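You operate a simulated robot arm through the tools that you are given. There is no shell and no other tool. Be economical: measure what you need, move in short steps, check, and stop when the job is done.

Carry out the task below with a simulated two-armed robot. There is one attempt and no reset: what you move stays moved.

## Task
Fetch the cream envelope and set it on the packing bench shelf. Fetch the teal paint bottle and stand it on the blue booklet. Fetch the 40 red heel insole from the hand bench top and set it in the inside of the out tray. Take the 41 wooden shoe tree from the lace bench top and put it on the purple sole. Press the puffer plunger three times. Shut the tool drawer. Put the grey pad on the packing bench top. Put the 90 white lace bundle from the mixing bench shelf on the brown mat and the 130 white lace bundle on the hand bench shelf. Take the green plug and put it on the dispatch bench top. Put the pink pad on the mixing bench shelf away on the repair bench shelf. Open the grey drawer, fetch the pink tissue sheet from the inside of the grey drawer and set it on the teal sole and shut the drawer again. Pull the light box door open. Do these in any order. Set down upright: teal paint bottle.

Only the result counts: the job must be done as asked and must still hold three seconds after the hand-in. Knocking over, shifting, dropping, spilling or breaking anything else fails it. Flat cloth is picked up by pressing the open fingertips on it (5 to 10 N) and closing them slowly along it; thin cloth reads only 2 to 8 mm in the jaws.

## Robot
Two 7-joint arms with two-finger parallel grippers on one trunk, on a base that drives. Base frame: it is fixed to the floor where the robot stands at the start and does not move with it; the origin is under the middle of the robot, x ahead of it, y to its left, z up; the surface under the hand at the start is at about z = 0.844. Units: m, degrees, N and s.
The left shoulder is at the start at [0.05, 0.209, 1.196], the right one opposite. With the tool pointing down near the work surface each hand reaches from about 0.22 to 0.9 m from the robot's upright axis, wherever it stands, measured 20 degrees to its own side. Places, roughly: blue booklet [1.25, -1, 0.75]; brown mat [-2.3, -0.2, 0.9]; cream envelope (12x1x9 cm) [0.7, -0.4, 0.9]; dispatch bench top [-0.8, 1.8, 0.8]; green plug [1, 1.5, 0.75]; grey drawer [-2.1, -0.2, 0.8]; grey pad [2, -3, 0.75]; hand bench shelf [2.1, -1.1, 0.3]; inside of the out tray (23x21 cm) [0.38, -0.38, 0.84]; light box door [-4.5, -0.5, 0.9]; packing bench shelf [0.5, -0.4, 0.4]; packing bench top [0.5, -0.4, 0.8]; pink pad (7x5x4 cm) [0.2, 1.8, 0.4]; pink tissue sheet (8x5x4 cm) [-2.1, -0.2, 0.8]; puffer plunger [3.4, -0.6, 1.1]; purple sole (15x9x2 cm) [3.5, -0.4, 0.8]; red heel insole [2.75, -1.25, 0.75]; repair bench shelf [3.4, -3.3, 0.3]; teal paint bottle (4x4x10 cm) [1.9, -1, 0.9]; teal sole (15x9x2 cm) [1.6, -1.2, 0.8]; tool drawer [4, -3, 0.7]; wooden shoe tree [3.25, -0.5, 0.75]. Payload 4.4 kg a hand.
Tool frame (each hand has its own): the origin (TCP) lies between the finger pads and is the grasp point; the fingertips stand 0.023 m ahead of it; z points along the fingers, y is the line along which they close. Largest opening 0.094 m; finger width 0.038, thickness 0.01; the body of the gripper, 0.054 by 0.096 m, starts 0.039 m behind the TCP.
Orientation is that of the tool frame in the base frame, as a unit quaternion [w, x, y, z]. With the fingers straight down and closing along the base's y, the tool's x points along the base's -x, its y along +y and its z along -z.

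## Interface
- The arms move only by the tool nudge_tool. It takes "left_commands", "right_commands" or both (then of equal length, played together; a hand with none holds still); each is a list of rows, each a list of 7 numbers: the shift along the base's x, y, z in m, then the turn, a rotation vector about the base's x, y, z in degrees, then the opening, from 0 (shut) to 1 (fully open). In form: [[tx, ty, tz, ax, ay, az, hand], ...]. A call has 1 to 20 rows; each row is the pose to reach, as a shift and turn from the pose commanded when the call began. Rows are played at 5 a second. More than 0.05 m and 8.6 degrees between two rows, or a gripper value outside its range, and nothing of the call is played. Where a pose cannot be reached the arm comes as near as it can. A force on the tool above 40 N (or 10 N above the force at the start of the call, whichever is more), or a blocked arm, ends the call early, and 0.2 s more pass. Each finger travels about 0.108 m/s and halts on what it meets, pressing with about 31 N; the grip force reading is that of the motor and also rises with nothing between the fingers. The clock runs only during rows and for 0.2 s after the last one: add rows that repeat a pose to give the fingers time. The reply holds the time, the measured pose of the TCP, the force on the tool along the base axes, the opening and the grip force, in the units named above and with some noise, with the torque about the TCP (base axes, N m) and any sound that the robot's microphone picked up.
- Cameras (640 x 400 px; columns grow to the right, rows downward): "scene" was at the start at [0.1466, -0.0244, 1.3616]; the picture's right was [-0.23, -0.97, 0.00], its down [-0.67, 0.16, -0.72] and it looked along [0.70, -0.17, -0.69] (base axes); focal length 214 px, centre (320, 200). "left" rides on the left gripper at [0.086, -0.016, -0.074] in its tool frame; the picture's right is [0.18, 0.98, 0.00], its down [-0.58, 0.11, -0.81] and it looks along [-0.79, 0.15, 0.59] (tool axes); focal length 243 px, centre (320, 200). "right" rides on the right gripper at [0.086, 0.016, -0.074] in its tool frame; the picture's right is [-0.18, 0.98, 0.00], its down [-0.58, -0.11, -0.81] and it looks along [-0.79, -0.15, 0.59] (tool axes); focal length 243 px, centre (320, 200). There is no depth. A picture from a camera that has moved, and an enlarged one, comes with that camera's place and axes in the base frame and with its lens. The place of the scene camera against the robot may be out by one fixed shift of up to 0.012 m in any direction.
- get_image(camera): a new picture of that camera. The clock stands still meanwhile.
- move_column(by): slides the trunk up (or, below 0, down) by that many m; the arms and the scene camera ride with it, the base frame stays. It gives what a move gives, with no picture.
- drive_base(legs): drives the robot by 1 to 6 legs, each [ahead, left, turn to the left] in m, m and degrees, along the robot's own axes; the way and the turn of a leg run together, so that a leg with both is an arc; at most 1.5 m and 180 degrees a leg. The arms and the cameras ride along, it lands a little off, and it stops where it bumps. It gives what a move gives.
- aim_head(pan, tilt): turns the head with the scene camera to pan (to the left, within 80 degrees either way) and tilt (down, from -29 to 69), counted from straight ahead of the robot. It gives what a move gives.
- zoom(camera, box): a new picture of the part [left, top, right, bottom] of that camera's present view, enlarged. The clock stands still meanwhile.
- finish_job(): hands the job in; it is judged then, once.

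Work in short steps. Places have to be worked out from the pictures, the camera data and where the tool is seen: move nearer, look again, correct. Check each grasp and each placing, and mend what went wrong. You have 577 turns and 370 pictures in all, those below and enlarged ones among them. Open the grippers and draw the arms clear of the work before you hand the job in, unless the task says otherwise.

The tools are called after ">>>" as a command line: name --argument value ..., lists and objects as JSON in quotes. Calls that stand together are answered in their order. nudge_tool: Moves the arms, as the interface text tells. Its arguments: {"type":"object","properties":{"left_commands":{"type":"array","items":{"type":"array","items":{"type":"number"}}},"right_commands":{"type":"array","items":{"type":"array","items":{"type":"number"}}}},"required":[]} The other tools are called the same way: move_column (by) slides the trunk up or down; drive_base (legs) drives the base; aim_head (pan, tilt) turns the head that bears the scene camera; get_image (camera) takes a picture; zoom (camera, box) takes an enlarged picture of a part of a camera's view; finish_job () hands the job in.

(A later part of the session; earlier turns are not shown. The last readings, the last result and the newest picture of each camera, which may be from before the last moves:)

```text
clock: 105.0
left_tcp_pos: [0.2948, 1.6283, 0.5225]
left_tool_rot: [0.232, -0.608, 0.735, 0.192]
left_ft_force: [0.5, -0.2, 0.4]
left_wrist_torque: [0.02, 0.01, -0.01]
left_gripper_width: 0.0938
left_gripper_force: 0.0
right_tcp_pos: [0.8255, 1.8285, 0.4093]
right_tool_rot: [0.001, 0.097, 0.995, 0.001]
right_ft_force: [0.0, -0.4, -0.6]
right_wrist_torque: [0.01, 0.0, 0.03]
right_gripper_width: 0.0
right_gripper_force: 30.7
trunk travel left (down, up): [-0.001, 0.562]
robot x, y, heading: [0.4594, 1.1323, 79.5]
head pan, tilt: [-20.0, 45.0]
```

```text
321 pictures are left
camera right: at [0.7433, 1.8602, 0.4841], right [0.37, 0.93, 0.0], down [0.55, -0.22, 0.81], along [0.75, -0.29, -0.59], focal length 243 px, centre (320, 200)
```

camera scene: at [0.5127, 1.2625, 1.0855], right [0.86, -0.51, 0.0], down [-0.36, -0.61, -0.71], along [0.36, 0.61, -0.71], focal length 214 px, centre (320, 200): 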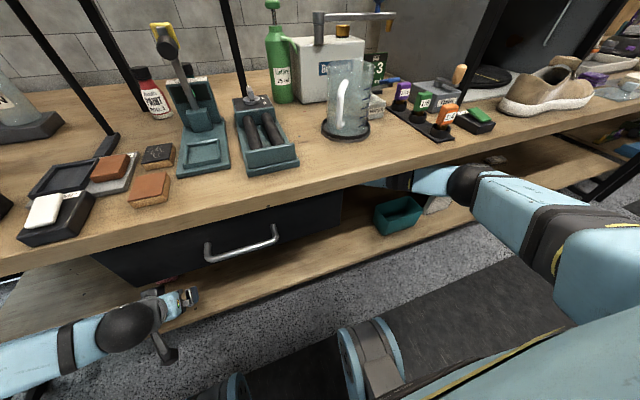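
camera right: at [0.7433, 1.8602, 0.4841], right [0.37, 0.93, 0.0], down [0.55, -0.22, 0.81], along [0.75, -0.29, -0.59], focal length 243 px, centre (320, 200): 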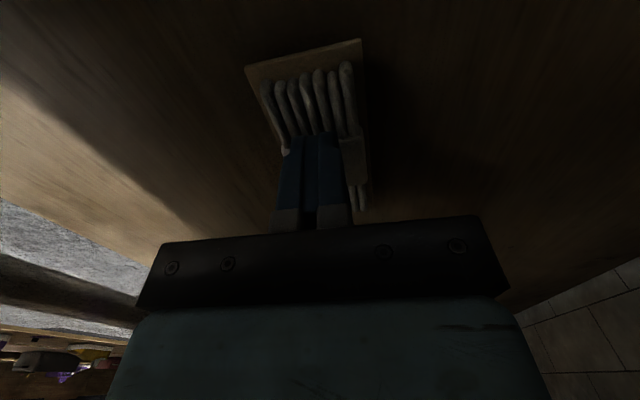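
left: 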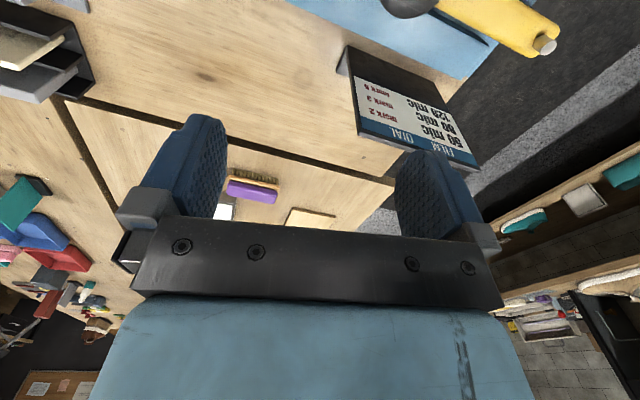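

Fingers closed above it: bundle top is at about 0.39, so the shelf is about 0.37. Rise, open, go lower, and close again.

>>> nudge_tool --right_commands '[[0.004, 0, 0.03, 0, 0, 0, 0], [0.006, 0, 0.03, 0, 0, 0, 0.5], [0.008, 0, 0.03, 0, 0, 0, 1], [0.008, 0, 0.03, 0, 0, 0, 1], [0.008, 0, 0.03, 0, 0, 0, 1], [0.008, 0, 0.01, 0, 0, 0, 1], [0.008, 0, -0.005, 0, 0, 0, 1], [0.008, 0, -0.01, 0, 0, 0, 1], [0.008, 0, -0.014, 0, 0, 0, 1]]'

>>> get_image --camera "right"

```text
clock: 107.0
left_tcp_pos: [0.2948, 1.6271, 0.5222]
left_tool_rot: [0.232, -0.608, 0.735, 0.191]
left_ft_force: [0.2, 0.5, 0.6]
left_wrist_torque: [-0.05, 0.0, 0.02]
left_gripper_width: 0.0939
left_gripper_force: 0.0
right_tcp_pos: [0.8331, 1.8278, 0.3944]
right_tool_rot: [0.001, 0.096, 0.995, 0.003]
right_ft_force: [0.6, -0.2, 0.2]
right_wrist_torque: [0.0, 0.01, 0.02]
right_gripper_width: 0.0939
right_gripper_force: 0.0
trunk travel left (down, up): [-0.001, 0.562]
robot x, y, heading: [0.4567, 1.1276, 79.2]
head pan, tilt: [-20.0, 45.0]
```

```text
320 pictures are left
camera right: at [0.751, 1.8606, 0.4697], right [0.37, 0.93, 0.0], down [0.55, -0.22, 0.81], along [0.75, -0.29, -0.59], focal length 243 px, centre (320, 200)
```

right: 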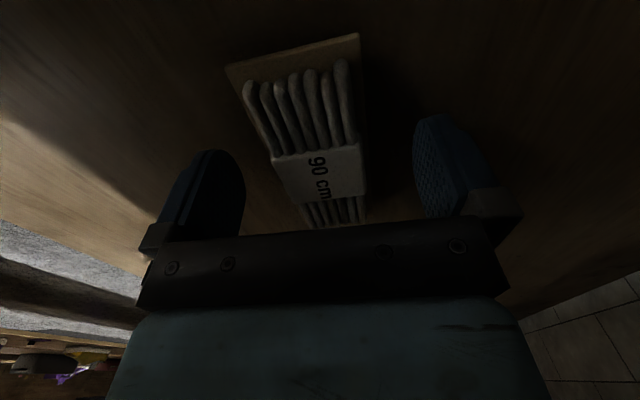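

>>> nudge_tool --right_commands '[[0.006, -0.004, -0.008, 0, 0, 0, 1], [0.01, -0.004, -0.014, 0, 0, 0, 1], [0.01, -0.004, -0.018, 0, 0, 0, 1], [0.01, -0.004, -0.022, 0, 0, 0, 1], [0.01, -0.004, -0.025, 0, 0, 0, 1]]'

```text
clock: 107.8
left_tcp_pos: [0.2945, 1.6265, 0.5249]
left_tool_rot: [0.234, -0.607, 0.735, 0.192]
left_ft_force: [0.0, -1.0, 0.2]
left_wrist_torque: [0.0, -0.03, -0.02]
left_gripper_width: 0.0941
left_gripper_force: 0.1
right_tcp_pos: [0.8418, 1.8237, 0.3829]
right_tool_rot: [0.0, 0.095, 0.995, 0.002]
right_ft_force: [-3.3, -15.5, 23.8]
right_wrist_torque: [-1.57, -0.1, -0.22]
right_gripper_width: 0.094
right_gripper_force: 0.0
trunk travel left (down, up): [-0.001, 0.562]
robot x, y, heading: [0.4632, 1.131, 79.0]
head pan, tilt: [-20.0, 45.0]
stopped in row 4 (right hand): the force on the tool passed its limit at 46 N (the readings are from after the stop); the commanded pose is now the measured one
```

Contact with the shelf. Raise 4 mm and close.

>>> nudge_tool --right_commands '[[0, 0, 0.004, 0, 0, 0, 1], [0, 0, 0.004, 0, 0, 0, 0.7], [0, 0, 0.004, 0, 0, 0, 0.4], [0, 0, 0.004, 0, 0, 0, 0.2], [0, 0, 0.004, 0, 0, 0, 0.1], [0, 0, 0.004, 0, 0, 0, 0.1]]'

>>> get_image --camera "right"

```text
clock: 109.2
left_tcp_pos: [0.2951, 1.6259, 0.5224]
left_tool_rot: [0.233, -0.608, 0.735, 0.193]
left_ft_force: [-0.5, -0.2, 0.9]
left_wrist_torque: [0.05, 0.03, 0.04]
left_gripper_width: 0.0939
left_gripper_force: 0.1
right_tcp_pos: [0.8421, 1.8241, 0.3833]
right_tool_rot: [0.0, 0.096, 0.995, 0.001]
right_ft_force: [0.0, -1.6, 2.5]
right_wrist_torque: [-0.1, 0.03, -0.03]
right_gripper_width: 0.0507
right_gripper_force: 30.7
trunk travel left (down, up): [-0.001, 0.562]
robot x, y, heading: [0.4563, 1.1335, 79.0]
head pan, tilt: [-20.0, 45.0]
```

```text
319 pictures are left
camera right: at [0.7599, 1.8565, 0.4586], right [0.37, 0.93, 0.0], down [0.55, -0.22, 0.81], along [0.75, -0.3, -0.59], focal length 243 px, centre (320, 200)
```

right: 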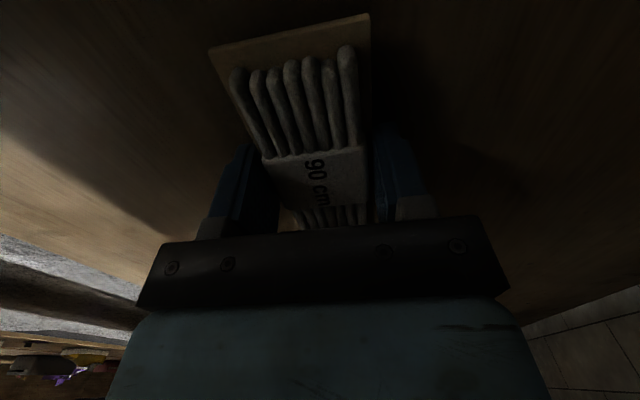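

Gripped (51 mm). Lift and back out.

>>> nudge_tool --right_commands '[[0, 0, 0.03, 0, 0, 0, 0.1], [0, 0, 0.06, 0, 0, 0, 0.1], [0, 0, 0.09, 0, 0, 0, 0.1], [0, 0, 0.11, 0, 0, 0, 0.1]]'

>>> drive_base --legs '[[-0.45, 0, 0]]'

>>> get_image --camera "scene"

```text
clock: 110.4
left_tcp_pos: [0.2927, 1.6275, 0.5223]
left_tool_rot: [0.228, -0.608, 0.736, 0.193]
left_ft_force: [0.4, 0.1, 1.0]
left_wrist_torque: [-0.03, -0.03, -0.02]
left_gripper_width: 0.0936
left_gripper_force: 0.0
right_tcp_pos: [0.821, 1.7981, 0.4419]
right_tool_rot: [-0.007, 0.084, 0.996, -0.036]
right_ft_force: [-0.3, -0.2, -0.3]
right_wrist_torque: [-0.02, -0.01, 0.0]
right_gripper_width: 0.0506
right_gripper_force: 31.1
trunk travel left (down, up): [-0.001, 0.562]
robot x, y, heading: [0.4591, 1.13, 79.1]
head pan, tilt: [-20.0, 45.0]
stopped in row 4 (right hand): the arm was blocked; the commanded pose is now the measured one
```

```text
clock: 113.1
left_tcp_pos: [0.2075, 1.178, 0.5216]
left_tool_rot: [0.233, -0.606, 0.736, 0.191]
left_ft_force: [-0.1, -0.1, 0.3]
left_wrist_torque: [-0.02, 0.02, -0.02]
left_gripper_width: 0.0942
left_gripper_force: 0.0
right_tcp_pos: [0.7398, 1.352, 0.4567]
right_tool_rot: [-0.005, 0.089, 0.996, -0.027]
right_ft_force: [0.0, -0.1, -0.9]
right_wrist_torque: [0.01, -0.02, 0.01]
right_gripper_width: 0.0507
right_gripper_force: 30.9
trunk travel left (down, up): [-0.001, 0.562]
robot x, y, heading: [0.3693, 0.6837, 78.8]
head pan, tilt: [-20.0, 45.0]
```

```text
318 pictures are left
camera scene: at [0.4248, 0.8128, 1.0855], right [0.86, -0.52, 0.0], down [-0.36, -0.61, -0.71], along [0.36, 0.61, -0.71], focal length 214 px, centre (320, 200)
```

scene: 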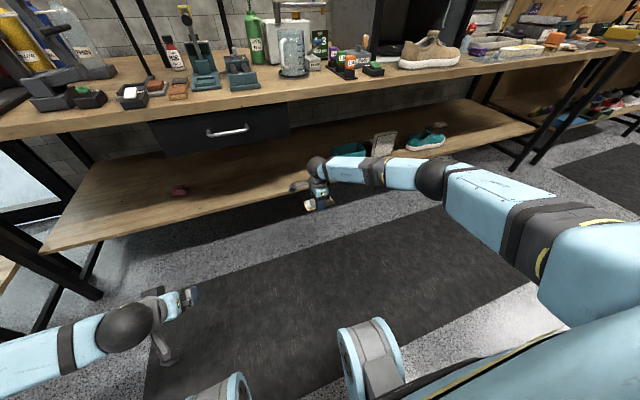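

>>> drive_base --legs '[[-0.2, 0, 0]]'

>>> move_column --by 0.28

>>> aim_head --pan -30 --tilt 30

>>> zoom --camera "scene" --box '[160, 80, 480, 280]'

```text
clock: 114.4
left_tcp_pos: [0.1859, 1.0803, 0.5232]
left_tool_rot: [0.234, -0.607, 0.735, 0.193]
left_ft_force: [0.9, 0.3, 0.2]
left_wrist_torque: [0.01, 0.02, 0.02]
left_gripper_width: 0.094
left_gripper_force: 0.0
right_tcp_pos: [0.718, 1.2565, 0.4581]
right_tool_rot: [-0.003, 0.088, 0.996, -0.024]
right_ft_force: [-0.4, -0.2, -0.7]
right_wrist_torque: [0.01, -0.01, -0.02]
right_gripper_width: 0.051
right_gripper_force: 30.7
trunk travel left (down, up): [-0.001, 0.562]
robot x, y, heading: [0.3503, 0.5831, 79.1]
head pan, tilt: [-20.0, 45.0]
stopped in leg 1: the robot was blocked; the commanded pose is now the measured one
```

```text
clock: 117.3
left_tcp_pos: [0.1858, 1.0815, 0.8032]
left_tool_rot: [0.233, -0.607, 0.735, 0.192]
left_ft_force: [-0.5, 0.2, -0.3]
left_wrist_torque: [0.0, 0.02, -0.05]
left_gripper_width: 0.0943
left_gripper_force: 0.0
right_tcp_pos: [0.7182, 1.2555, 0.7382]
right_tool_rot: [-0.005, 0.088, 0.996, -0.024]
right_ft_force: [0.9, -0.1, -0.2]
right_wrist_torque: [0.01, 0.02, -0.01]
right_gripper_width: 0.0508
right_gripper_force: 30.7
trunk travel left (down, up): [-0.281, 0.282]
robot x, y, heading: [0.3491, 0.5816, 79.0]
head pan, tilt: [-20.0, 45.0]
```

```text
clock: 118.0
left_tcp_pos: [0.1864, 1.0808, 0.8027]
left_tool_rot: [0.233, -0.607, 0.735, 0.192]
left_ft_force: [0.4, 0.2, 0.7]
left_wrist_torque: [0.0, 0.02, -0.01]
left_gripper_width: 0.094
left_gripper_force: 0.0
right_tcp_pos: [0.7177, 1.256, 0.7386]
right_tool_rot: [-0.005, 0.088, 0.996, -0.025]
right_ft_force: [0.1, -1.1, -1.2]
right_wrist_torque: [-0.01, 0.0, 0.01]
right_gripper_width: 0.0509
right_gripper_force: 31.3
trunk travel left (down, up): [-0.281, 0.282]
robot x, y, heading: [0.3526, 0.587, 79.1]
head pan, tilt: [-30.0, 30.0]
```

```text
2.00 times, centred on (320, 180) of scene
camera zoom: at [0.4215, 0.7131, 1.3881], right [0.76, -0.65, 0.0], down [-0.33, -0.38, -0.87], along [0.57, 0.65, -0.5], focal length 429 px, centre (320, 240)
```

zoom: 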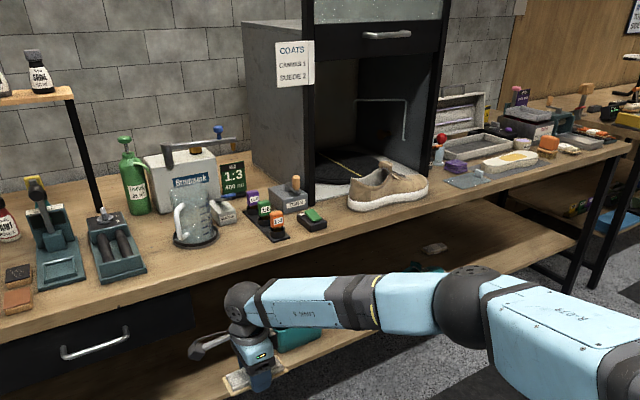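

>>> zoom --camera "scene" --box '[270, 165, 334, 205]'

>>> zoom --camera "scene" --box '[400, 120, 480, 170]'

```text
10.00 times, centred on (302, 185) of scene
camera zoom: at [0.4215, 0.7131, 1.3881], right [0.76, -0.65, 0.0], down [-0.33, -0.38, -0.87], along [0.57, 0.65, -0.5], focal length 2145 px, centre (500, 350)
```

zoom: 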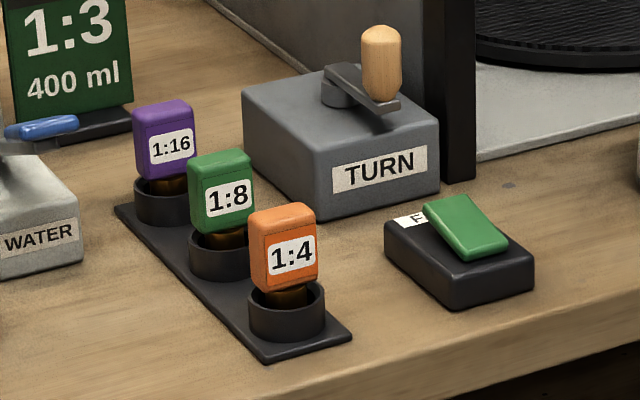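

```text
8.00 times, centred on (440, 145) of scene
camera zoom: at [0.4215, 0.7131, 1.3881], right [0.76, -0.65, 0.0], down [-0.33, -0.38, -0.87], along [0.57, 0.65, -0.5], focal length 1716 px, centre (-640, 640)
```

zoom: 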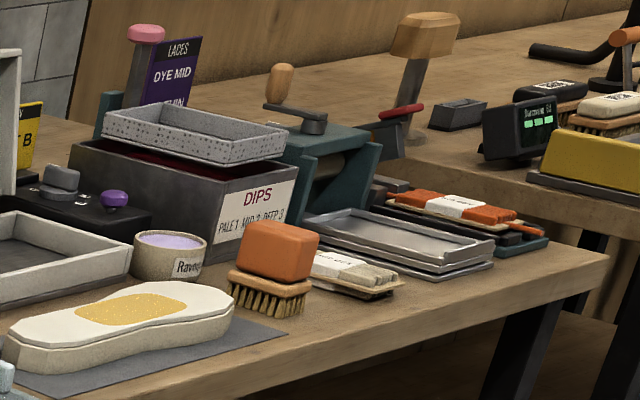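

The green plug is the "1:8" plug standing in a socket, body centre about (1.057,1.692,0.83). I raise both hands and level the left one.

>>> nudge_tool --left_commands '[[0, 0, 0.03, -4.3, 0.9, 0, 1], [0, 0, 0.06, -8.6, 1.7, 0, 1], [0, 0, 0.1, -12.9, 2.6, 0, 1], [0, 0, 0.14, -17.1, 3.4, 0, 1], [0, 0, 0.18, -21.4, 4.3, 0, 1], [0, 0, 0.22, -25.7, 5.1, 0, 1], [0, 0, 0.26, -30, 6, 0, 1], [0, 0, 0.3, -34.3, 6.9, 0, 1]]' --right_commands '[[-0.005, -0.02, 0.04, 2.8, 0, 0, 0.1], [-0.01, -0.05, 0.07, 2.8, 0, 0, 0.1], [-0.015, -0.08, 0.1, 2.8, 0, 0, 0.1], [-0.02, -0.11, 0.13, 2.8, 0, 0, 0.1], [-0.03, -0.14, 0.16, 2.8, 0, 0, 0.1], [-0.035, -0.17, 0.19, 2.8, 0, 0, 0.1], [-0.04, -0.2, 0.23, 2.8, 0, 0, 0.1], [-0.045, -0.22, 0.27, 2.8, 0, 0, 0.1]]'

>>> drive_base --legs '[[0.1, -0.75, 0], [0.25, 0, 0]]'

>>> aim_head --pan 10 --tilt 45

>>> get_image --camera "scene"

```text
refused: row 7 steps farther than a row can; nothing moved
```

```text
clock: 125.8
left_tcp_pos: [0.9611, 1.1461, 0.8036]
left_tool_rot: [0.234, -0.604, 0.737, 0.192]
left_ft_force: [0.5, 0.4, 0.8]
left_wrist_torque: [-0.02, 0.04, 0.03]
left_gripper_width: 0.0939
left_gripper_force: 0.1
right_tcp_pos: [1.4891, 1.3105, 0.7387]
right_tool_rot: [-0.004, 0.089, 0.996, -0.033]
right_ft_force: [-3.6, -19.0, 9.3]
right_wrist_torque: [2.2, -0.4, -0.17]
right_gripper_width: 0.0508
right_gripper_force: 31.0
trunk travel left (down, up): [-0.281, 0.282]
robot x, y, heading: [1.1227, 0.6469, 78.7]
head pan, tilt: [-30.0, 30.0]
stopped in leg 2: the force on the tool passed its limit at 314 N (the readings are from after the stop); the commanded pose is now the measured one
```

```text
clock: 126.9
left_tcp_pos: [0.9611, 1.1464, 0.8045]
left_tool_rot: [0.233, -0.606, 0.736, 0.194]
left_ft_force: [0.8, 0.0, -0.2]
left_wrist_torque: [0.03, 0.03, -0.02]
left_gripper_width: 0.0941
left_gripper_force: 0.0
right_tcp_pos: [1.4897, 1.3105, 0.7383]
right_tool_rot: [-0.005, 0.088, 0.996, -0.033]
right_ft_force: [-5.7, -28.5, 7.4]
right_wrist_torque: [2.98, -0.54, -0.14]
right_gripper_width: 0.0508
right_gripper_force: 31.2
trunk travel left (down, up): [-0.281, 0.282]
robot x, y, heading: [1.1223, 0.6493, 78.9]
head pan, tilt: [10.0, 45.0]
```

```text
314 pictures are left
camera scene: at [1.1348, 0.7879, 1.366], right [1.0, -0.02, 0.0], down [-0.02, -0.7, -0.71], along [0.02, 0.71, -0.7], focal length 214 px, centre (320, 200)
```

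scene: 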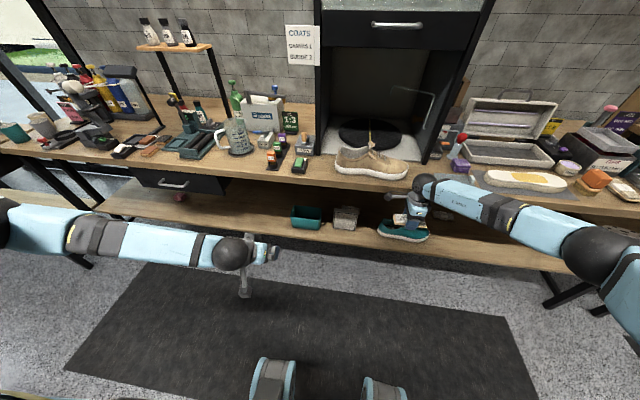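

The refused arm move let the right hand bump the bench front. Back off at once, then check.

>>> drive_base --legs '[[-0.12, 0, 0]]'

>>> zoom --camera "scene" --box '[240, 90, 480, 240]'

```text
clock: 128.2
left_tcp_pos: [0.9363, 1.03, 0.8032]
left_tool_rot: [0.232, -0.606, 0.736, 0.193]
left_ft_force: [0.6, -1.2, 0.6]
left_wrist_torque: [0.01, 0.01, 0.02]
left_gripper_width: 0.0942
left_gripper_force: 0.0
right_tcp_pos: [1.4651, 1.1961, 0.7364]
right_tool_rot: [-0.005, 0.088, 0.996, -0.033]
right_ft_force: [-0.7, -0.2, -0.3]
right_wrist_torque: [-0.01, 0.02, 0.02]
right_gripper_width: 0.0506
right_gripper_force: 30.7
trunk travel left (down, up): [-0.281, 0.282]
robot x, y, heading: [1.0965, 0.5297, 79.1]
head pan, tilt: [10.0, 45.0]
```

```text
2.67 times, centred on (360, 165) of scene
camera zoom: at [1.1121, 0.6737, 1.3656], right [1.0, -0.02, 0.0], down [-0.01, -0.71, -0.71], along [0.01, 0.71, -0.71], focal length 572 px, centre (213, 293)
```

zoom: 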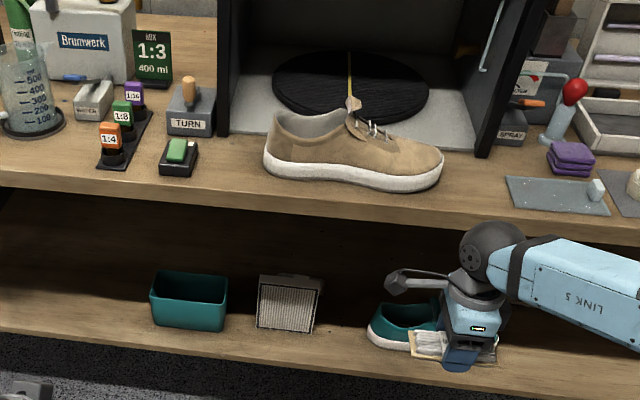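

All intact, lace still held. Now raise and retract the hands with smaller steps.

>>> nudge_tool --left_commands '[[0, 0, 0.03, -4.3, 0.9, 0, 1], [0, 0, 0.06, -8.6, 1.7, 0, 1], [0, 0, 0.1, -12.9, 2.6, 0, 1], [0, 0, 0.14, -17.1, 3.4, 0, 1], [0, 0, 0.18, -21.4, 4.3, 0, 1], [0, 0, 0.22, -25.7, 5.1, 0, 1], [0, 0, 0.26, -30, 6, 0, 1], [0, 0, 0.3, -34.3, 6.9, 0, 1]]' --right_commands '[[-0.005, -0.03, 0.03, 2.8, 0, 0, 0.1], [-0.01, -0.06, 0.06, 2.8, 0, 0, 0.1], [-0.015, -0.09, 0.09, 3.8, 0, 0, 0.1], [-0.02, -0.12, 0.12, 3.8, 0, 0, 0.1], [-0.03, -0.15, 0.15, 3.8, 0, 0, 0.1], [-0.035, -0.18, 0.19, 3.8, 0, 0, 0.1], [-0.04, -0.2, 0.23, 3.8, 0, 0, 0.1], [-0.045, -0.22, 0.27, 3.8, 0, 0, 0.1]]'

```text
refused: row 6 steps farther than a row can; nothing moved
```

>>> nudge_tool --left_commands '[[0, 0, 0.03, -4.3, 0.9, 0, 1], [0, 0, 0.06, -8.6, 1.7, 0, 1], [0, 0, 0.1, -12.9, 2.6, 0, 1], [0, 0, 0.14, -17.1, 3.4, 0, 1], [0, 0, 0.18, -21.4, 4.3, 0, 1], [0, 0, 0.22, -25.7, 5.1, 0, 1], [0, 0, 0.26, -30, 6, 0, 1], [0, 0, 0.3, -34.3, 6.9, 0, 1]]' --right_commands '[[-0.005, -0.03, 0.03, 2.8, 0, 0, 0.1], [-0.01, -0.06, 0.06, 2.8, 0, 0, 0.1], [-0.015, -0.09, 0.09, 3.8, 0, 0, 0.1], [-0.02, -0.12, 0.12, 3.8, 0, 0, 0.1], [-0.03, -0.15, 0.15, 3.8, 0, 0, 0.1], [-0.035, -0.18, 0.18, 3.8, 0, 0, 0.1], [-0.04, -0.2, 0.22, 3.8, 0, 0, 0.1], [-0.045, -0.22, 0.26, 3.8, 0, 0, 0.1]]'

```text
clock: 130.0
left_tcp_pos: [0.9367, 1.026, 1.1052]
left_tool_rot: [-0.001, -0.634, 0.773, 0.003]
left_ft_force: [-0.2, -0.8, -0.6]
left_wrist_torque: [0.02, 0.0, 0.01]
left_gripper_width: 0.0939
left_gripper_force: 0.0
right_tcp_pos: [1.4202, 0.9773, 0.9966]
right_tool_rot: [-0.008, 0.086, 0.996, -0.001]
right_ft_force: [0.8, -0.4, -0.5]
right_wrist_torque: [0.0, 0.04, 0.01]
right_gripper_width: 0.0508
right_gripper_force: 31.1
trunk travel left (down, up): [-0.281, 0.282]
robot x, y, heading: [1.0975, 0.5325, 79.1]
head pan, tilt: [10.0, 45.0]
```

Triangulating the plug from two views gives (0.974,1.564,0.907). Drive closer with the left hand and look with its wrist camera.

>>> drive_base --legs '[[0.28, 0.06, 0]]'

>>> get_image --camera "left"

>>> get_image --camera "scene"

```text
clock: 131.9
left_tcp_pos: [0.9316, 1.3092, 1.1043]
left_tool_rot: [-0.001, -0.634, 0.773, 0.002]
left_ft_force: [0.2, -0.3, 0.1]
left_wrist_torque: [-0.02, 0.0, 0.04]
left_gripper_width: 0.0941
left_gripper_force: 0.1
right_tcp_pos: [1.414, 1.2598, 0.9963]
right_tool_rot: [-0.009, 0.088, 0.996, -0.001]
right_ft_force: [0.2, -0.4, -0.5]
right_wrist_torque: [0.01, 0.01, -0.02]
right_gripper_width: 0.0507
right_gripper_force: 30.7
trunk travel left (down, up): [-0.281, 0.282]
robot x, y, heading: [1.0969, 0.816, 78.9]
head pan, tilt: [10.0, 45.0]
```

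```text
312 pictures are left
camera left: at [0.9325, 1.2215, 1.1778], right [-1.0, 0.01, 0.0], down [0.01, 0.59, 0.81], along [0.01, 0.81, -0.59], focal length 243 px, centre (320, 200)
```

left: 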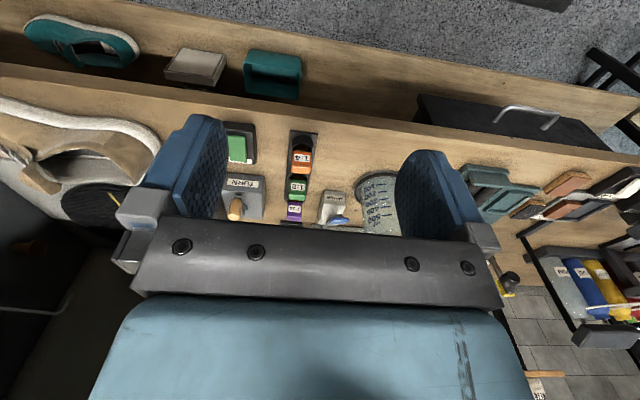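

```text
311 pictures are left
camera scene: at [1.107, 0.957, 1.3654], right [1.0, -0.02, 0.0], down [-0.02, -0.71, -0.71], along [0.02, 0.71, -0.71], focal length 214 px, centre (320, 200)
```

scene: 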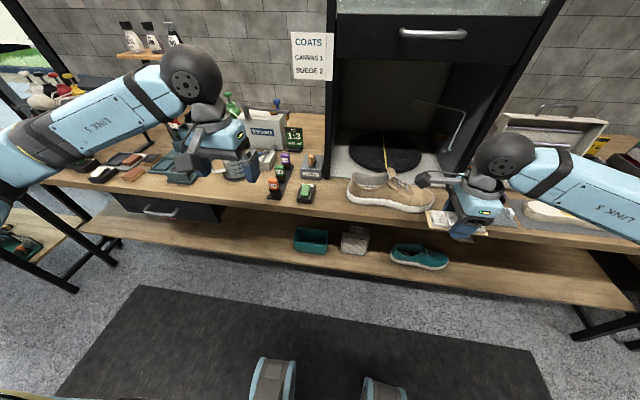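

Consistent. Move the left hand over the plug at height and verify.

>>> nudge_tool --left_commands '[[0.007, 0.043, 0, 0, 0, 0, 0.8], [0.014, 0.085, 0, 0, 0, 0, 0.6], [0.021, 0.127, 0, 0, 0, 0, 0.6], [0.028, 0.17, 0, 0, 0, 0, 0.6], [0.036, 0.212, 0, 0, 0, 0, 0.6], [0.043, 0.253, 0, 0, 0, 0, 0.6], [0.043, 0.253, -0.04, 0, 0, 0, 0.6], [0.043, 0.253, -0.08, 0, 0, 0, 0.6]]'

>>> get_image --camera "left"

>>> zoom --camera "scene" --box '[210, 100, 370, 200]'

```text
clock: 133.7
left_tcp_pos: [0.9759, 1.5622, 1.0239]
left_tool_rot: [0.0, -0.635, 0.773, 0.003]
left_ft_force: [-0.2, 0.9, 0.3]
left_wrist_torque: [0.0, -0.01, -0.02]
left_gripper_width: 0.0562
left_gripper_force: 0.1
right_tcp_pos: [1.4161, 1.2586, 0.9952]
right_tool_rot: [-0.008, 0.088, 0.996, -0.002]
right_ft_force: [-0.4, 0.4, -0.1]
right_wrist_torque: [-0.02, 0.01, -0.02]
right_gripper_width: 0.0508
right_gripper_force: 31.4
trunk travel left (down, up): [-0.281, 0.282]
robot x, y, heading: [1.0933, 0.8163, 78.9]
head pan, tilt: [10.0, 45.0]
```

```text
310 pictures are left
camera left: at [0.9759, 1.4745, 1.0979], right [-1.0, 0.01, 0.0], down [0.01, 0.59, 0.81], along [0.01, 0.81, -0.59], focal length 243 px, centre (320, 200)
```

left: 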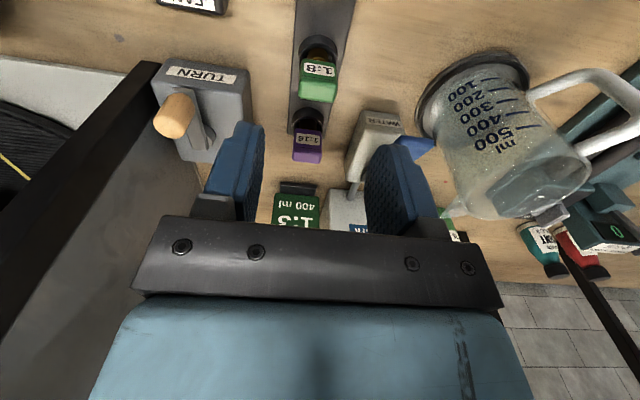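

```text
4.00 times, centred on (290, 150) of scene
camera zoom: at [1.1072, 0.9572, 1.3655], right [1.0, -0.02, 0.0], down [-0.02, -0.71, -0.71], along [0.01, 0.71, -0.71], focal length 858 px, centre (440, 400)
```

zoom: 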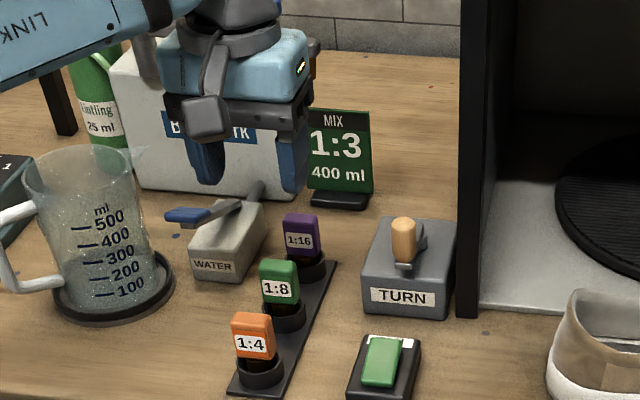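

Plug label triangulates to (0.979,1.572,0.894). Adjust by +2.3 cm forward and lower around it.

>>> nudge_tool --left_commands '[[0.005, 0.023, 0, 0, 0, 0, 0.6], [0.005, 0.023, -0.04, 0, 0, 0, 0.6], [0.005, 0.023, -0.07, 0, 0, 0, 0.6]]'

>>> get_image --camera "left"

```text
clock: 134.5
left_tcp_pos: [0.9832, 1.5868, 0.9522]
left_tool_rot: [-0.001, -0.633, 0.774, 0.003]
left_ft_force: [-1.4, -0.2, 0.2]
left_wrist_torque: [0.02, 0.01, 0.02]
left_gripper_width: 0.0566
left_gripper_force: 0.1
right_tcp_pos: [1.415, 1.2594, 0.9957]
right_tool_rot: [-0.008, 0.087, 0.996, -0.002]
right_ft_force: [-0.5, 1.1, 0.0]
right_wrist_torque: [-0.01, -0.03, 0.01]
right_gripper_width: 0.0505
right_gripper_force: 31.4
trunk travel left (down, up): [-0.281, 0.282]
robot x, y, heading: [1.0934, 0.8114, 78.7]
head pan, tilt: [10.0, 45.0]
```

```text
308 pictures are left
camera left: at [0.9823, 1.4982, 1.0271], right [-1.0, 0.01, 0.0], down [0.01, 0.59, 0.81], along [0.01, 0.81, -0.59], focal length 243 px, centre (320, 200)
```

left: 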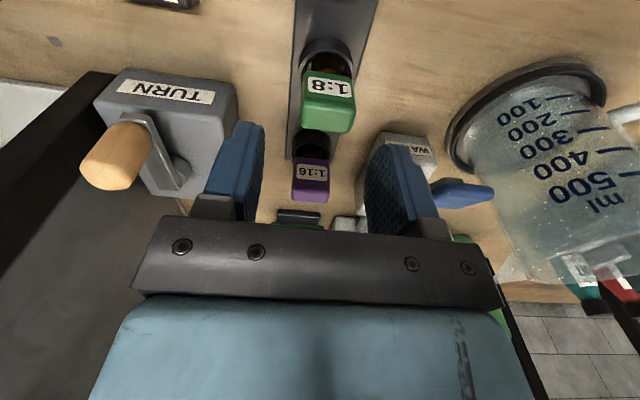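

>>> nudge_tool --left_commands '[[-0.004, -0.01, 0, 0, 0, 0, 0.6], [-0.004, -0.01, -0.03, 0, 0, 0, 0.6], [-0.004, -0.01, -0.05, 0, 0, 0, 0.6], [-0.004, -0.01, -0.05, 0, 0, 0, 0.3], [-0.004, -0.01, -0.05, 0, 0, 0, 0.1], [-0.004, -0.01, -0.05, 0, 0, 0, 0.1]]'

>>> get_image --camera "left"

```text
clock: 135.9
left_tcp_pos: [0.9773, 1.5754, 0.9021]
left_tool_rot: [-0.002, -0.634, 0.774, 0.002]
left_ft_force: [-0.4, -1.2, -0.1]
left_wrist_torque: [0.01, -0.02, -0.01]
left_gripper_width: 0.0315
left_gripper_force: 31.0
right_tcp_pos: [1.4151, 1.2597, 0.9955]
right_tool_rot: [-0.008, 0.088, 0.996, -0.001]
right_ft_force: [1.0, 0.3, 0.2]
right_wrist_torque: [0.0, 0.0, 0.0]
right_gripper_width: 0.0506
right_gripper_force: 31.4
trunk travel left (down, up): [-0.281, 0.282]
robot x, y, heading: [1.0951, 0.811, 78.8]
head pan, tilt: [10.0, 45.0]
```

```text
307 pictures are left
camera left: at [0.977, 1.4876, 0.9765], right [-1.0, 0.01, 0.0], down [0.01, 0.59, 0.81], along [0.01, 0.81, -0.59], focal length 243 px, centre (320, 200)
```

left: 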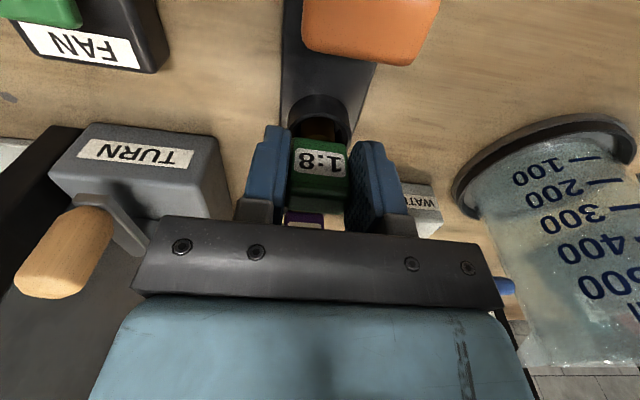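

Gripped (31.5 mm). Lift straight up in small steps.

>>> nudge_tool --left_commands '[[0, 0, 0.01, 0, 0, 0, 0.1], [0, 0, 0.03, 0, 0, 0, 0.1], [0, 0, 0.07, 0, 0, 0, 0.1], [0, 0, 0.11, 0, 0, 0, 0.1], [0, 0, 0.15, 0, 0, 0, 0.1], [0, 0, 0.2, 0, 0, 0, 0.1]]'

>>> zoom --camera "scene" --box '[160, 50, 400, 200]'

```text
clock: 137.3
left_tcp_pos: [0.9785, 1.5749, 1.1022]
left_tool_rot: [0.0, -0.634, 0.773, 0.003]
left_ft_force: [0.2, 0.0, 0.3]
left_wrist_torque: [-0.06, 0.01, 0.01]
left_gripper_width: 0.0312
left_gripper_force: 30.8
right_tcp_pos: [1.4164, 1.2582, 0.9954]
right_tool_rot: [-0.009, 0.088, 0.996, -0.001]
right_ft_force: [0.6, -0.2, -0.8]
right_wrist_torque: [0.03, -0.03, 0.0]
right_gripper_width: 0.0506
right_gripper_force: 30.9
trunk travel left (down, up): [-0.281, 0.282]
robot x, y, heading: [1.0913, 0.8136, 78.8]
head pan, tilt: [10.0, 45.0]
```

```text
2.67 times, centred on (280, 125) of scene
camera zoom: at [1.1076, 0.9555, 1.3656], right [1.0, -0.02, 0.0], down [-0.02, -0.71, -0.71], along [0.01, 0.71, -0.71], focal length 572 px, centre (427, 400)
```

zoom: 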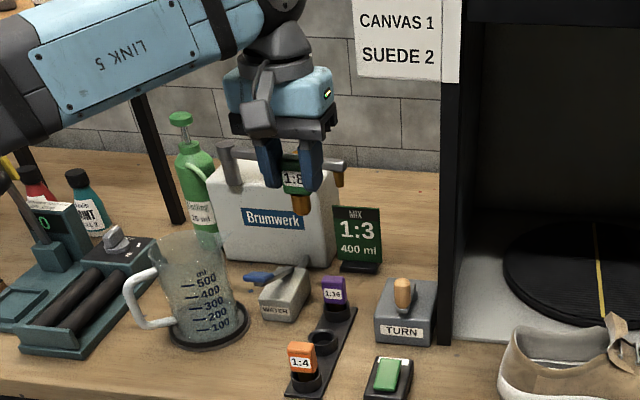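

Plug is out. Retract the left hand, back off and slide left toward the dispatch bench.

>>> nudge_tool --left_commands '[[-0.008, -0.045, 0, 0, 0, 0, 0.1], [-0.016, -0.09, 0, 0, 0, 0, 0.1], [-0.024, -0.135, 0, 0, 0, 0, 0.1], [-0.032, -0.18, 0, 0, 0, 0, 0.1], [-0.04, -0.22, 0, 0, 0, 0, 0.1], [-0.05, -0.26, 0, 0, 0, 0, 0.1]]'

>>> drive_base --legs '[[-0.2, 0, 0], [0, 1.45, 0]]'

>>> aim_head --pan 25 --tilt 35

>>> get_image --camera "scene"

```text
clock: 138.7
left_tcp_pos: [0.9254, 1.3145, 1.1058]
left_tool_rot: [0.0, -0.634, 0.774, 0.004]
left_ft_force: [-0.7, -0.4, 0.2]
left_wrist_torque: [-0.01, 0.0, -0.01]
left_gripper_width: 0.0314
left_gripper_force: 30.7
right_tcp_pos: [1.4157, 1.257, 0.9974]
right_tool_rot: [-0.008, 0.087, 0.996, -0.001]
right_ft_force: [0.4, 0.2, 1.0]
right_wrist_torque: [-0.01, -0.02, 0.02]
right_gripper_width: 0.051
right_gripper_force: 30.8
trunk travel left (down, up): [-0.281, 0.282]
robot x, y, heading: [1.094, 0.8095, 78.8]
head pan, tilt: [10.0, 45.0]
```

```text
clock: 152.6
left_tcp_pos: [-0.5123, 1.3905, 1.1046]
left_tool_rot: [-0.001, -0.635, 0.772, 0.003]
left_ft_force: [0.7, -0.7, 0.9]
left_wrist_torque: [-0.05, 0.04, 0.03]
left_gripper_width: 0.0313
left_gripper_force: 30.8
right_tcp_pos: [-0.0229, 1.3361, 0.9961]
right_tool_rot: [-0.008, 0.086, 0.996, -0.001]
right_ft_force: [-0.9, -1.0, 0.4]
right_wrist_torque: [0.03, -0.02, -0.02]
right_gripper_width: 0.0505
right_gripper_force: 30.9
trunk travel left (down, up): [-0.281, 0.282]
robot x, y, heading: [-0.3447, 0.8922, 79.1]
head pan, tilt: [10.0, 45.0]
```

```text
clock: 153.4
left_tcp_pos: [-0.5124, 1.3913, 1.1055]
left_tool_rot: [-0.001, -0.636, 0.772, 0.003]
left_ft_force: [0.5, -1.2, -0.5]
left_wrist_torque: [-0.04, 0.02, 0.0]
left_gripper_width: 0.0311
left_gripper_force: 31.2
right_tcp_pos: [-0.022, 1.3365, 0.9967]
right_tool_rot: [-0.008, 0.086, 0.996, -0.002]
right_ft_force: [-0.3, -0.2, 0.5]
right_wrist_torque: [-0.01, 0.04, 0.01]
right_gripper_width: 0.0507
right_gripper_force: 31.3
trunk travel left (down, up): [-0.281, 0.282]
robot x, y, heading: [-0.3432, 0.8927, 79.0]
head pan, tilt: [25.0, 35.0]
```

```text
305 pictures are left
camera scene: at [-0.3521, 1.037, 1.3803], right [0.97, 0.24, 0.0], down [0.14, -0.56, -0.82], along [-0.2, 0.79, -0.57], focal length 214 px, centre (320, 200)
```

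scene: 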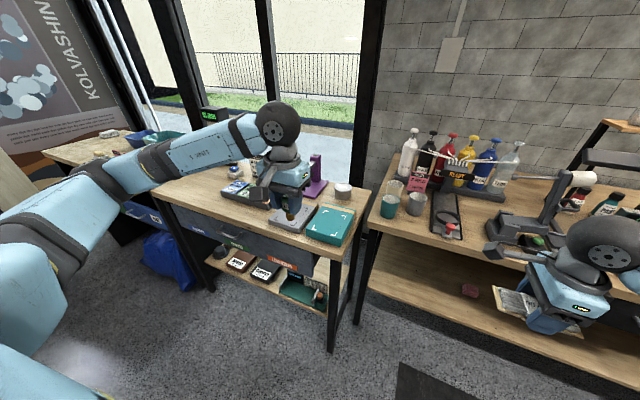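

>>> zoom --camera "scene" --box '[140, 130, 380, 280]'

>>> get_image --camera "left"

```text
2.67 times, centred on (260, 205) of scene
camera zoom: at [-0.3521, 1.037, 1.3803], right [0.97, 0.24, 0.0], down [0.14, -0.56, -0.82], along [-0.2, 0.79, -0.57], focal length 572 px, centre (480, 187)
```

zoom: 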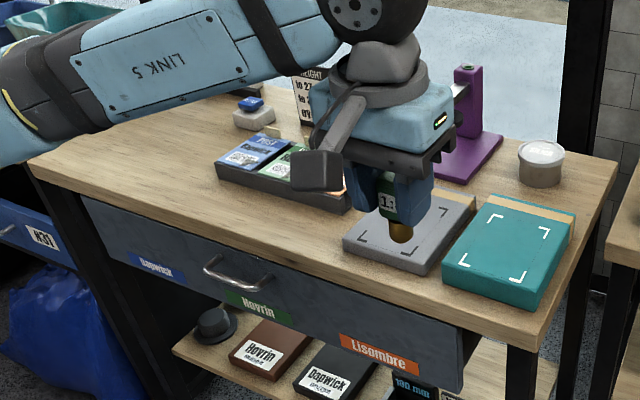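

```text
303 pictures are left
camera left: at [-0.5115, 1.3028, 1.1793], right [-1.0, 0.01, 0.0], down [0.01, 0.59, 0.81], along [0.0, 0.81, -0.59], focal length 243 px, centre (320, 200)
```

left: 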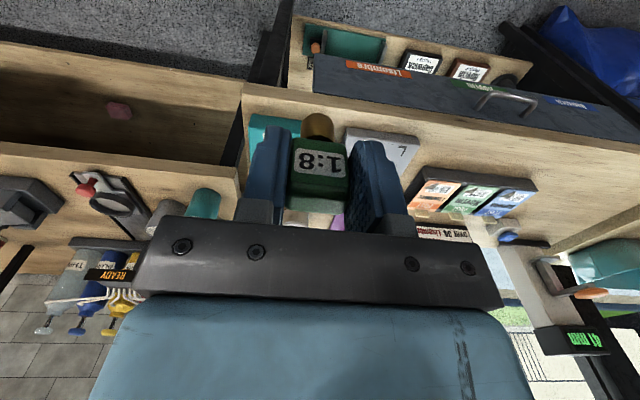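

Free spot at the desk's front left, about (-1.09,1.69). Slide left 0.5 m.

>>> drive_base --legs '[[-0.03, 0.5, 0]]'

>>> nudge_tool --left_commands '[[-0.015, 0.04, 0, 0, 0, 0, 0.1], [-0.03, 0.08, 0, 0, 0, 0, 0.1], [-0.045, 0.12, 0, 0, 0, 0, 0.1], [-0.06, 0.16, 0, 0, 0, 0, 0.1], [-0.06, 0.2, 0, 0, 0, 0, 0.1]]'

>>> get_image --camera "left"

```text
clock: 158.3
left_tcp_pos: [-1.0119, 1.4575, 1.1053]
left_tool_rot: [-0.001, -0.636, 0.772, 0.003]
left_ft_force: [-1.1, 0.3, -0.7]
left_wrist_torque: [-0.03, 0.01, -0.04]
left_gripper_width: 0.0312
left_gripper_force: 31.3
right_tcp_pos: [-0.5216, 1.4023, 0.9964]
right_tool_rot: [-0.008, 0.085, 0.996, -0.001]
right_ft_force: [0.0, 0.1, 0.0]
right_wrist_torque: [-0.01, 0.0, 0.01]
right_gripper_width: 0.0508
right_gripper_force: 31.2
trunk travel left (down, up): [-0.281, 0.282]
robot x, y, heading: [-0.8399, 0.9536, 79.0]
head pan, tilt: [25.0, 35.0]
```

```text
clock: 159.5
left_tcp_pos: [-1.0727, 1.6596, 1.1047]
left_tool_rot: [-0.002, -0.635, 0.773, 0.002]
left_ft_force: [0.5, -1.1, -0.6]
left_wrist_torque: [-0.01, 0.06, 0.02]
left_gripper_width: 0.0315
left_gripper_force: 30.9
right_tcp_pos: [-0.5205, 1.4027, 0.9952]
right_tool_rot: [-0.008, 0.086, 0.996, -0.002]
right_ft_force: [0.7, 0.0, -0.7]
right_wrist_torque: [0.0, 0.0, 0.0]
right_gripper_width: 0.0509
right_gripper_force: 30.9
trunk travel left (down, up): [-0.281, 0.282]
robot x, y, heading: [-0.8396, 0.9554, 79.1]
head pan, tilt: [25.0, 35.0]
```

```text
302 pictures are left
camera left: at [-1.0714, 1.5703, 1.1784], right [-1.0, 0.01, 0.01], down [0.01, 0.59, 0.81], along [0.0, 0.81, -0.59], focal length 243 px, centre (320, 200)
```

left: 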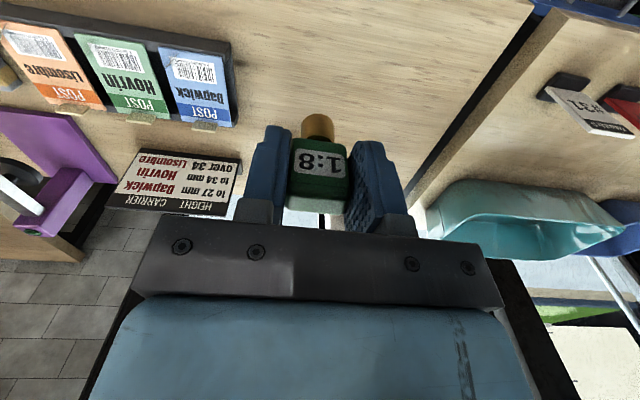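

>>> nudge_tool --left_commands '[[0, 0.03, -0.04, 0, 0, 0, 0.1], [0, 0.03, -0.08, 0, 0, 0, 0.1], [0, 0.03, -0.12, 0, 0, 0, 0.1], [0, 0.03, -0.16, 0, 0, 0, 0.1], [0, 0.03, -0.19, 0, 0, 0, 0.1], [0, 0.03, -0.2, 0, 0, 0, 0.1], [0, 0.03, -0.206, 0, 0, 0, 0.1], [0, 0.03, -0.212, 0, 0, 0, 0.1], [0, 0.03, -0.218, 0, 0, 0, 0.1]]'

```text
clock: 161.5
left_tcp_pos: [-1.0697, 1.6865, 0.8922]
left_tool_rot: [0.001, -0.637, 0.771, 0.005]
left_ft_force: [-4.1, 2.1, 28.3]
left_wrist_torque: [0.31, 0.12, 0.0]
left_gripper_width: 0.0315
left_gripper_force: 32.1
right_tcp_pos: [-0.5207, 1.4001, 0.9976]
right_tool_rot: [-0.008, 0.086, 0.996, 0.001]
right_ft_force: [0.3, 0.1, 0.1]
right_wrist_torque: [-0.01, 0.01, -0.03]
right_gripper_width: 0.0506
right_gripper_force: 31.4
trunk travel left (down, up): [-0.281, 0.282]
robot x, y, heading: [-0.8407, 0.9549, 79.0]
head pan, tilt: [25.0, 35.0]
```

Contact (28 N). Ease 3 mm, open slowly, rise.

>>> nudge_tool --left_commands '[[0, 0, 0.003, 0, 0, 0, 0.1], [0, 0, 0.003, 0, 0, 0, 0.35], [0, 0, 0.003, 0, 0, 0, 0.6], [0, 0, 0.003, 0, 0, 0, 0.7], [0, 0, 0.04, 0, 0, 0, 0.7], [0, 0, 0.09, 0, 0, 0, 0.7], [0, 0, 0.14, 0, 0, 0, 0.7], [0, 0, 0.19, 0, 0, 0, 0.7]]'

>>> get_image --camera "left"

```text
clock: 163.3
left_tcp_pos: [-1.0661, 1.6867, 1.0748]
left_tool_rot: [0.0, -0.636, 0.772, 0.003]
left_ft_force: [0.1, -0.9, -0.3]
left_wrist_torque: [-0.01, -0.01, 0.0]
left_gripper_width: 0.0659
left_gripper_force: 0.1
right_tcp_pos: [-0.5196, 1.4008, 0.9947]
right_tool_rot: [-0.008, 0.086, 0.996, -0.001]
right_ft_force: [-0.5, -1.1, -0.4]
right_wrist_torque: [0.0, -0.01, 0.02]
right_gripper_width: 0.051
right_gripper_force: 30.7
trunk travel left (down, up): [-0.281, 0.282]
robot x, y, heading: [-0.8446, 0.9573, 79.1]
head pan, tilt: [25.0, 35.0]
```

```text
301 pictures are left
camera left: at [-1.0663, 1.5988, 1.1504], right [-1.0, 0.01, 0.0], down [0.01, 0.59, 0.81], along [0.0, 0.81, -0.59], focal length 243 px, centre (320, 200)
```

left: 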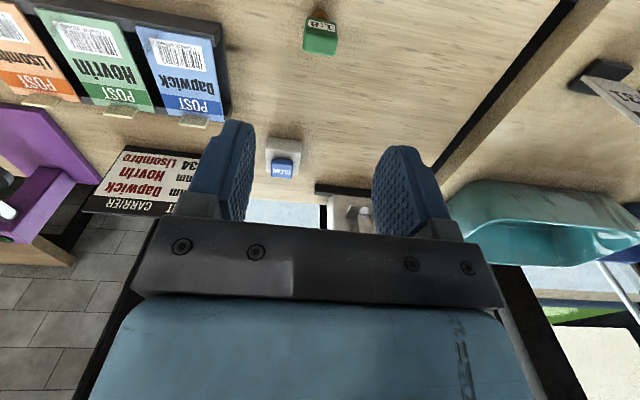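

The plug stands upright. Retract, back away and turn west to look at the grey-drawer bench.

>>> nudge_tool --left_commands '[[0, -0.045, 0.01, 0, 0, 0, 0.7], [0.01, -0.09, 0.02, 0, 0, 0, 1], [0.02, -0.135, 0.03, 0, 0, 0, 1], [0.04, -0.175, 0.04, 0, 0, 0, 1], [0.06, -0.215, 0.05, 0, 0, 0, 1], [0.07, -0.26, 0.05, 0, 0, 0, 1]]' --right_commands '[[0, 0, 0.02, 0, 0, 0, 0.1], [0, 0, 0.04, 0, 0, 0, 0.1], [0, 0, 0.06, 0, 0, 0, 0.1], [0, 0, 0.08, 0, 0, 0, 0.1], [0, 0, 0.1, 0, 0, 0, 0.1], [0, 0, 0.1, 0, 0, 0, 0.1]]'

>>> drive_base --legs '[[-0.6, 0, 0], [0, 0, 90]]'

>>> aim_head --pan 0 --tilt 25

>>> get_image --camera "scene"

```text
clock: 164.7
left_tcp_pos: [-1.0004, 1.4255, 1.1273]
left_tool_rot: [-0.001, -0.637, 0.771, 0.003]
left_ft_force: [-1.1, 0.4, -0.3]
left_wrist_torque: [0.01, 0.03, -0.01]
left_gripper_width: 0.0939
left_gripper_force: 0.1
right_tcp_pos: [-0.5215, 1.4027, 1.0959]
right_tool_rot: [-0.008, 0.086, 0.996, -0.001]
right_ft_force: [-0.3, 0.1, -0.5]
right_wrist_torque: [0.02, 0.03, 0.03]
right_gripper_width: 0.0506
right_gripper_force: 30.8
trunk travel left (down, up): [-0.281, 0.282]
robot x, y, heading: [-0.8385, 0.9573, 79.0]
head pan, tilt: [25.0, 35.0]
```

```text
clock: 171.9
left_tcp_pos: [-1.4141, 0.19, 1.1265]
left_tool_rot: [0.002, 0.997, -0.075, -0.001]
left_ft_force: [-0.9, 0.1, 0.1]
left_wrist_torque: [0.01, 0.0, 0.0]
left_gripper_width: 0.0938
left_gripper_force: 0.1
right_tcp_pos: [-1.4092, 0.6697, 1.0945]
right_tool_rot: [-0.005, -0.66, 0.752, -0.006]
right_ft_force: [-0.1, -0.7, 0.7]
right_wrist_torque: [-0.03, 0.01, -0.03]
right_gripper_width: 0.0507
right_gripper_force: 31.4
trunk travel left (down, up): [-0.281, 0.282]
robot x, y, heading: [-0.9527, 0.3674, 171.4]
head pan, tilt: [25.0, 35.0]
```

```text
clock: 172.8
left_tcp_pos: [-1.4146, 0.1893, 1.1271]
left_tool_rot: [0.002, 0.997, -0.075, -0.001]
left_ft_force: [0.1, 0.0, 0.7]
left_wrist_torque: [0.0, -0.01, -0.02]
left_gripper_width: 0.094
left_gripper_force: 0.0
right_tcp_pos: [-1.4117, 0.6686, 1.0945]
right_tool_rot: [-0.005, -0.66, 0.751, -0.006]
right_ft_force: [0.2, -0.3, -0.5]
right_wrist_torque: [0.02, 0.01, -0.04]
right_gripper_width: 0.0507
right_gripper_force: 30.8
trunk travel left (down, up): [-0.281, 0.282]
robot x, y, heading: [-0.9477, 0.3694, 171.4]
head pan, tilt: [0.0, 25.0]
```

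```text
300 pictures are left
camera scene: at [-1.1102, 0.3872, 1.3961], right [0.15, 0.99, 0.0], down [0.42, -0.06, -0.91], along [-0.9, 0.13, -0.42], focal length 214 px, centre (320, 200)
```

scene: 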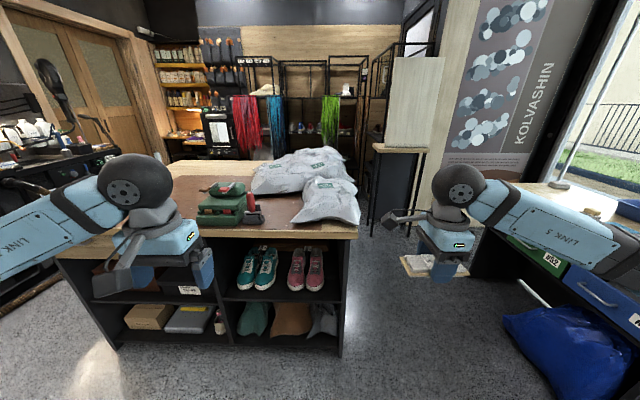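

>>> drive_base --legs '[[0, 0.55, 0]]'

>>> aim_head --pan 5 --tilt 40

>>> get_image --camera "scene"

```text
clock: 178.2
left_tcp_pos: [-1.4958, -0.3612, 1.1265]
left_tool_rot: [0.002, 0.997, -0.073, -0.002]
left_ft_force: [-0.2, 0.5, -0.6]
left_wrist_torque: [0.01, 0.0, 0.02]
left_gripper_width: 0.0938
left_gripper_force: 0.1
right_tcp_pos: [-1.493, 0.1204, 1.0942]
right_tool_rot: [-0.004, -0.661, 0.75, -0.006]
right_ft_force: [0.6, 0.7, -0.3]
right_wrist_torque: [0.0, 0.02, -0.02]
right_gripper_width: 0.0505
right_gripper_force: 31.3
trunk travel left (down, up): [-0.281, 0.282]
robot x, y, heading: [-1.0324, -0.1795, 171.5]
head pan, tilt: [0.0, 25.0]
```

```text
clock: 179.0
left_tcp_pos: [-1.4959, -0.3594, 1.1261]
left_tool_rot: [0.003, 0.997, -0.074, -0.001]
left_ft_force: [-0.1, -0.1, 0.7]
left_wrist_torque: [0.01, 0.0, -0.01]
left_gripper_width: 0.094
left_gripper_force: 0.0
right_tcp_pos: [-1.4936, 0.1185, 1.0942]
right_tool_rot: [-0.005, -0.662, 0.75, -0.006]
right_ft_force: [0.6, 0.9, -1.0]
right_wrist_torque: [0.01, 0.0, -0.02]
right_gripper_width: 0.0507
right_gripper_force: 30.9
trunk travel left (down, up): [-0.281, 0.282]
robot x, y, heading: [-1.0313, -0.1833, 171.5]
head pan, tilt: [5.0, 40.0]
```

```text
299 pictures are left
camera scene: at [-1.1859, -0.1709, 1.3728], right [0.06, 1.0, 0.0], down [0.64, -0.04, -0.77], along [-0.77, 0.05, -0.64], focal length 214 px, centre (320, 200)
```

scene: 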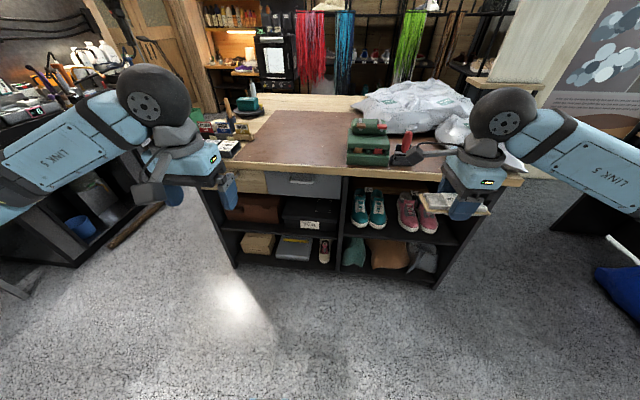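

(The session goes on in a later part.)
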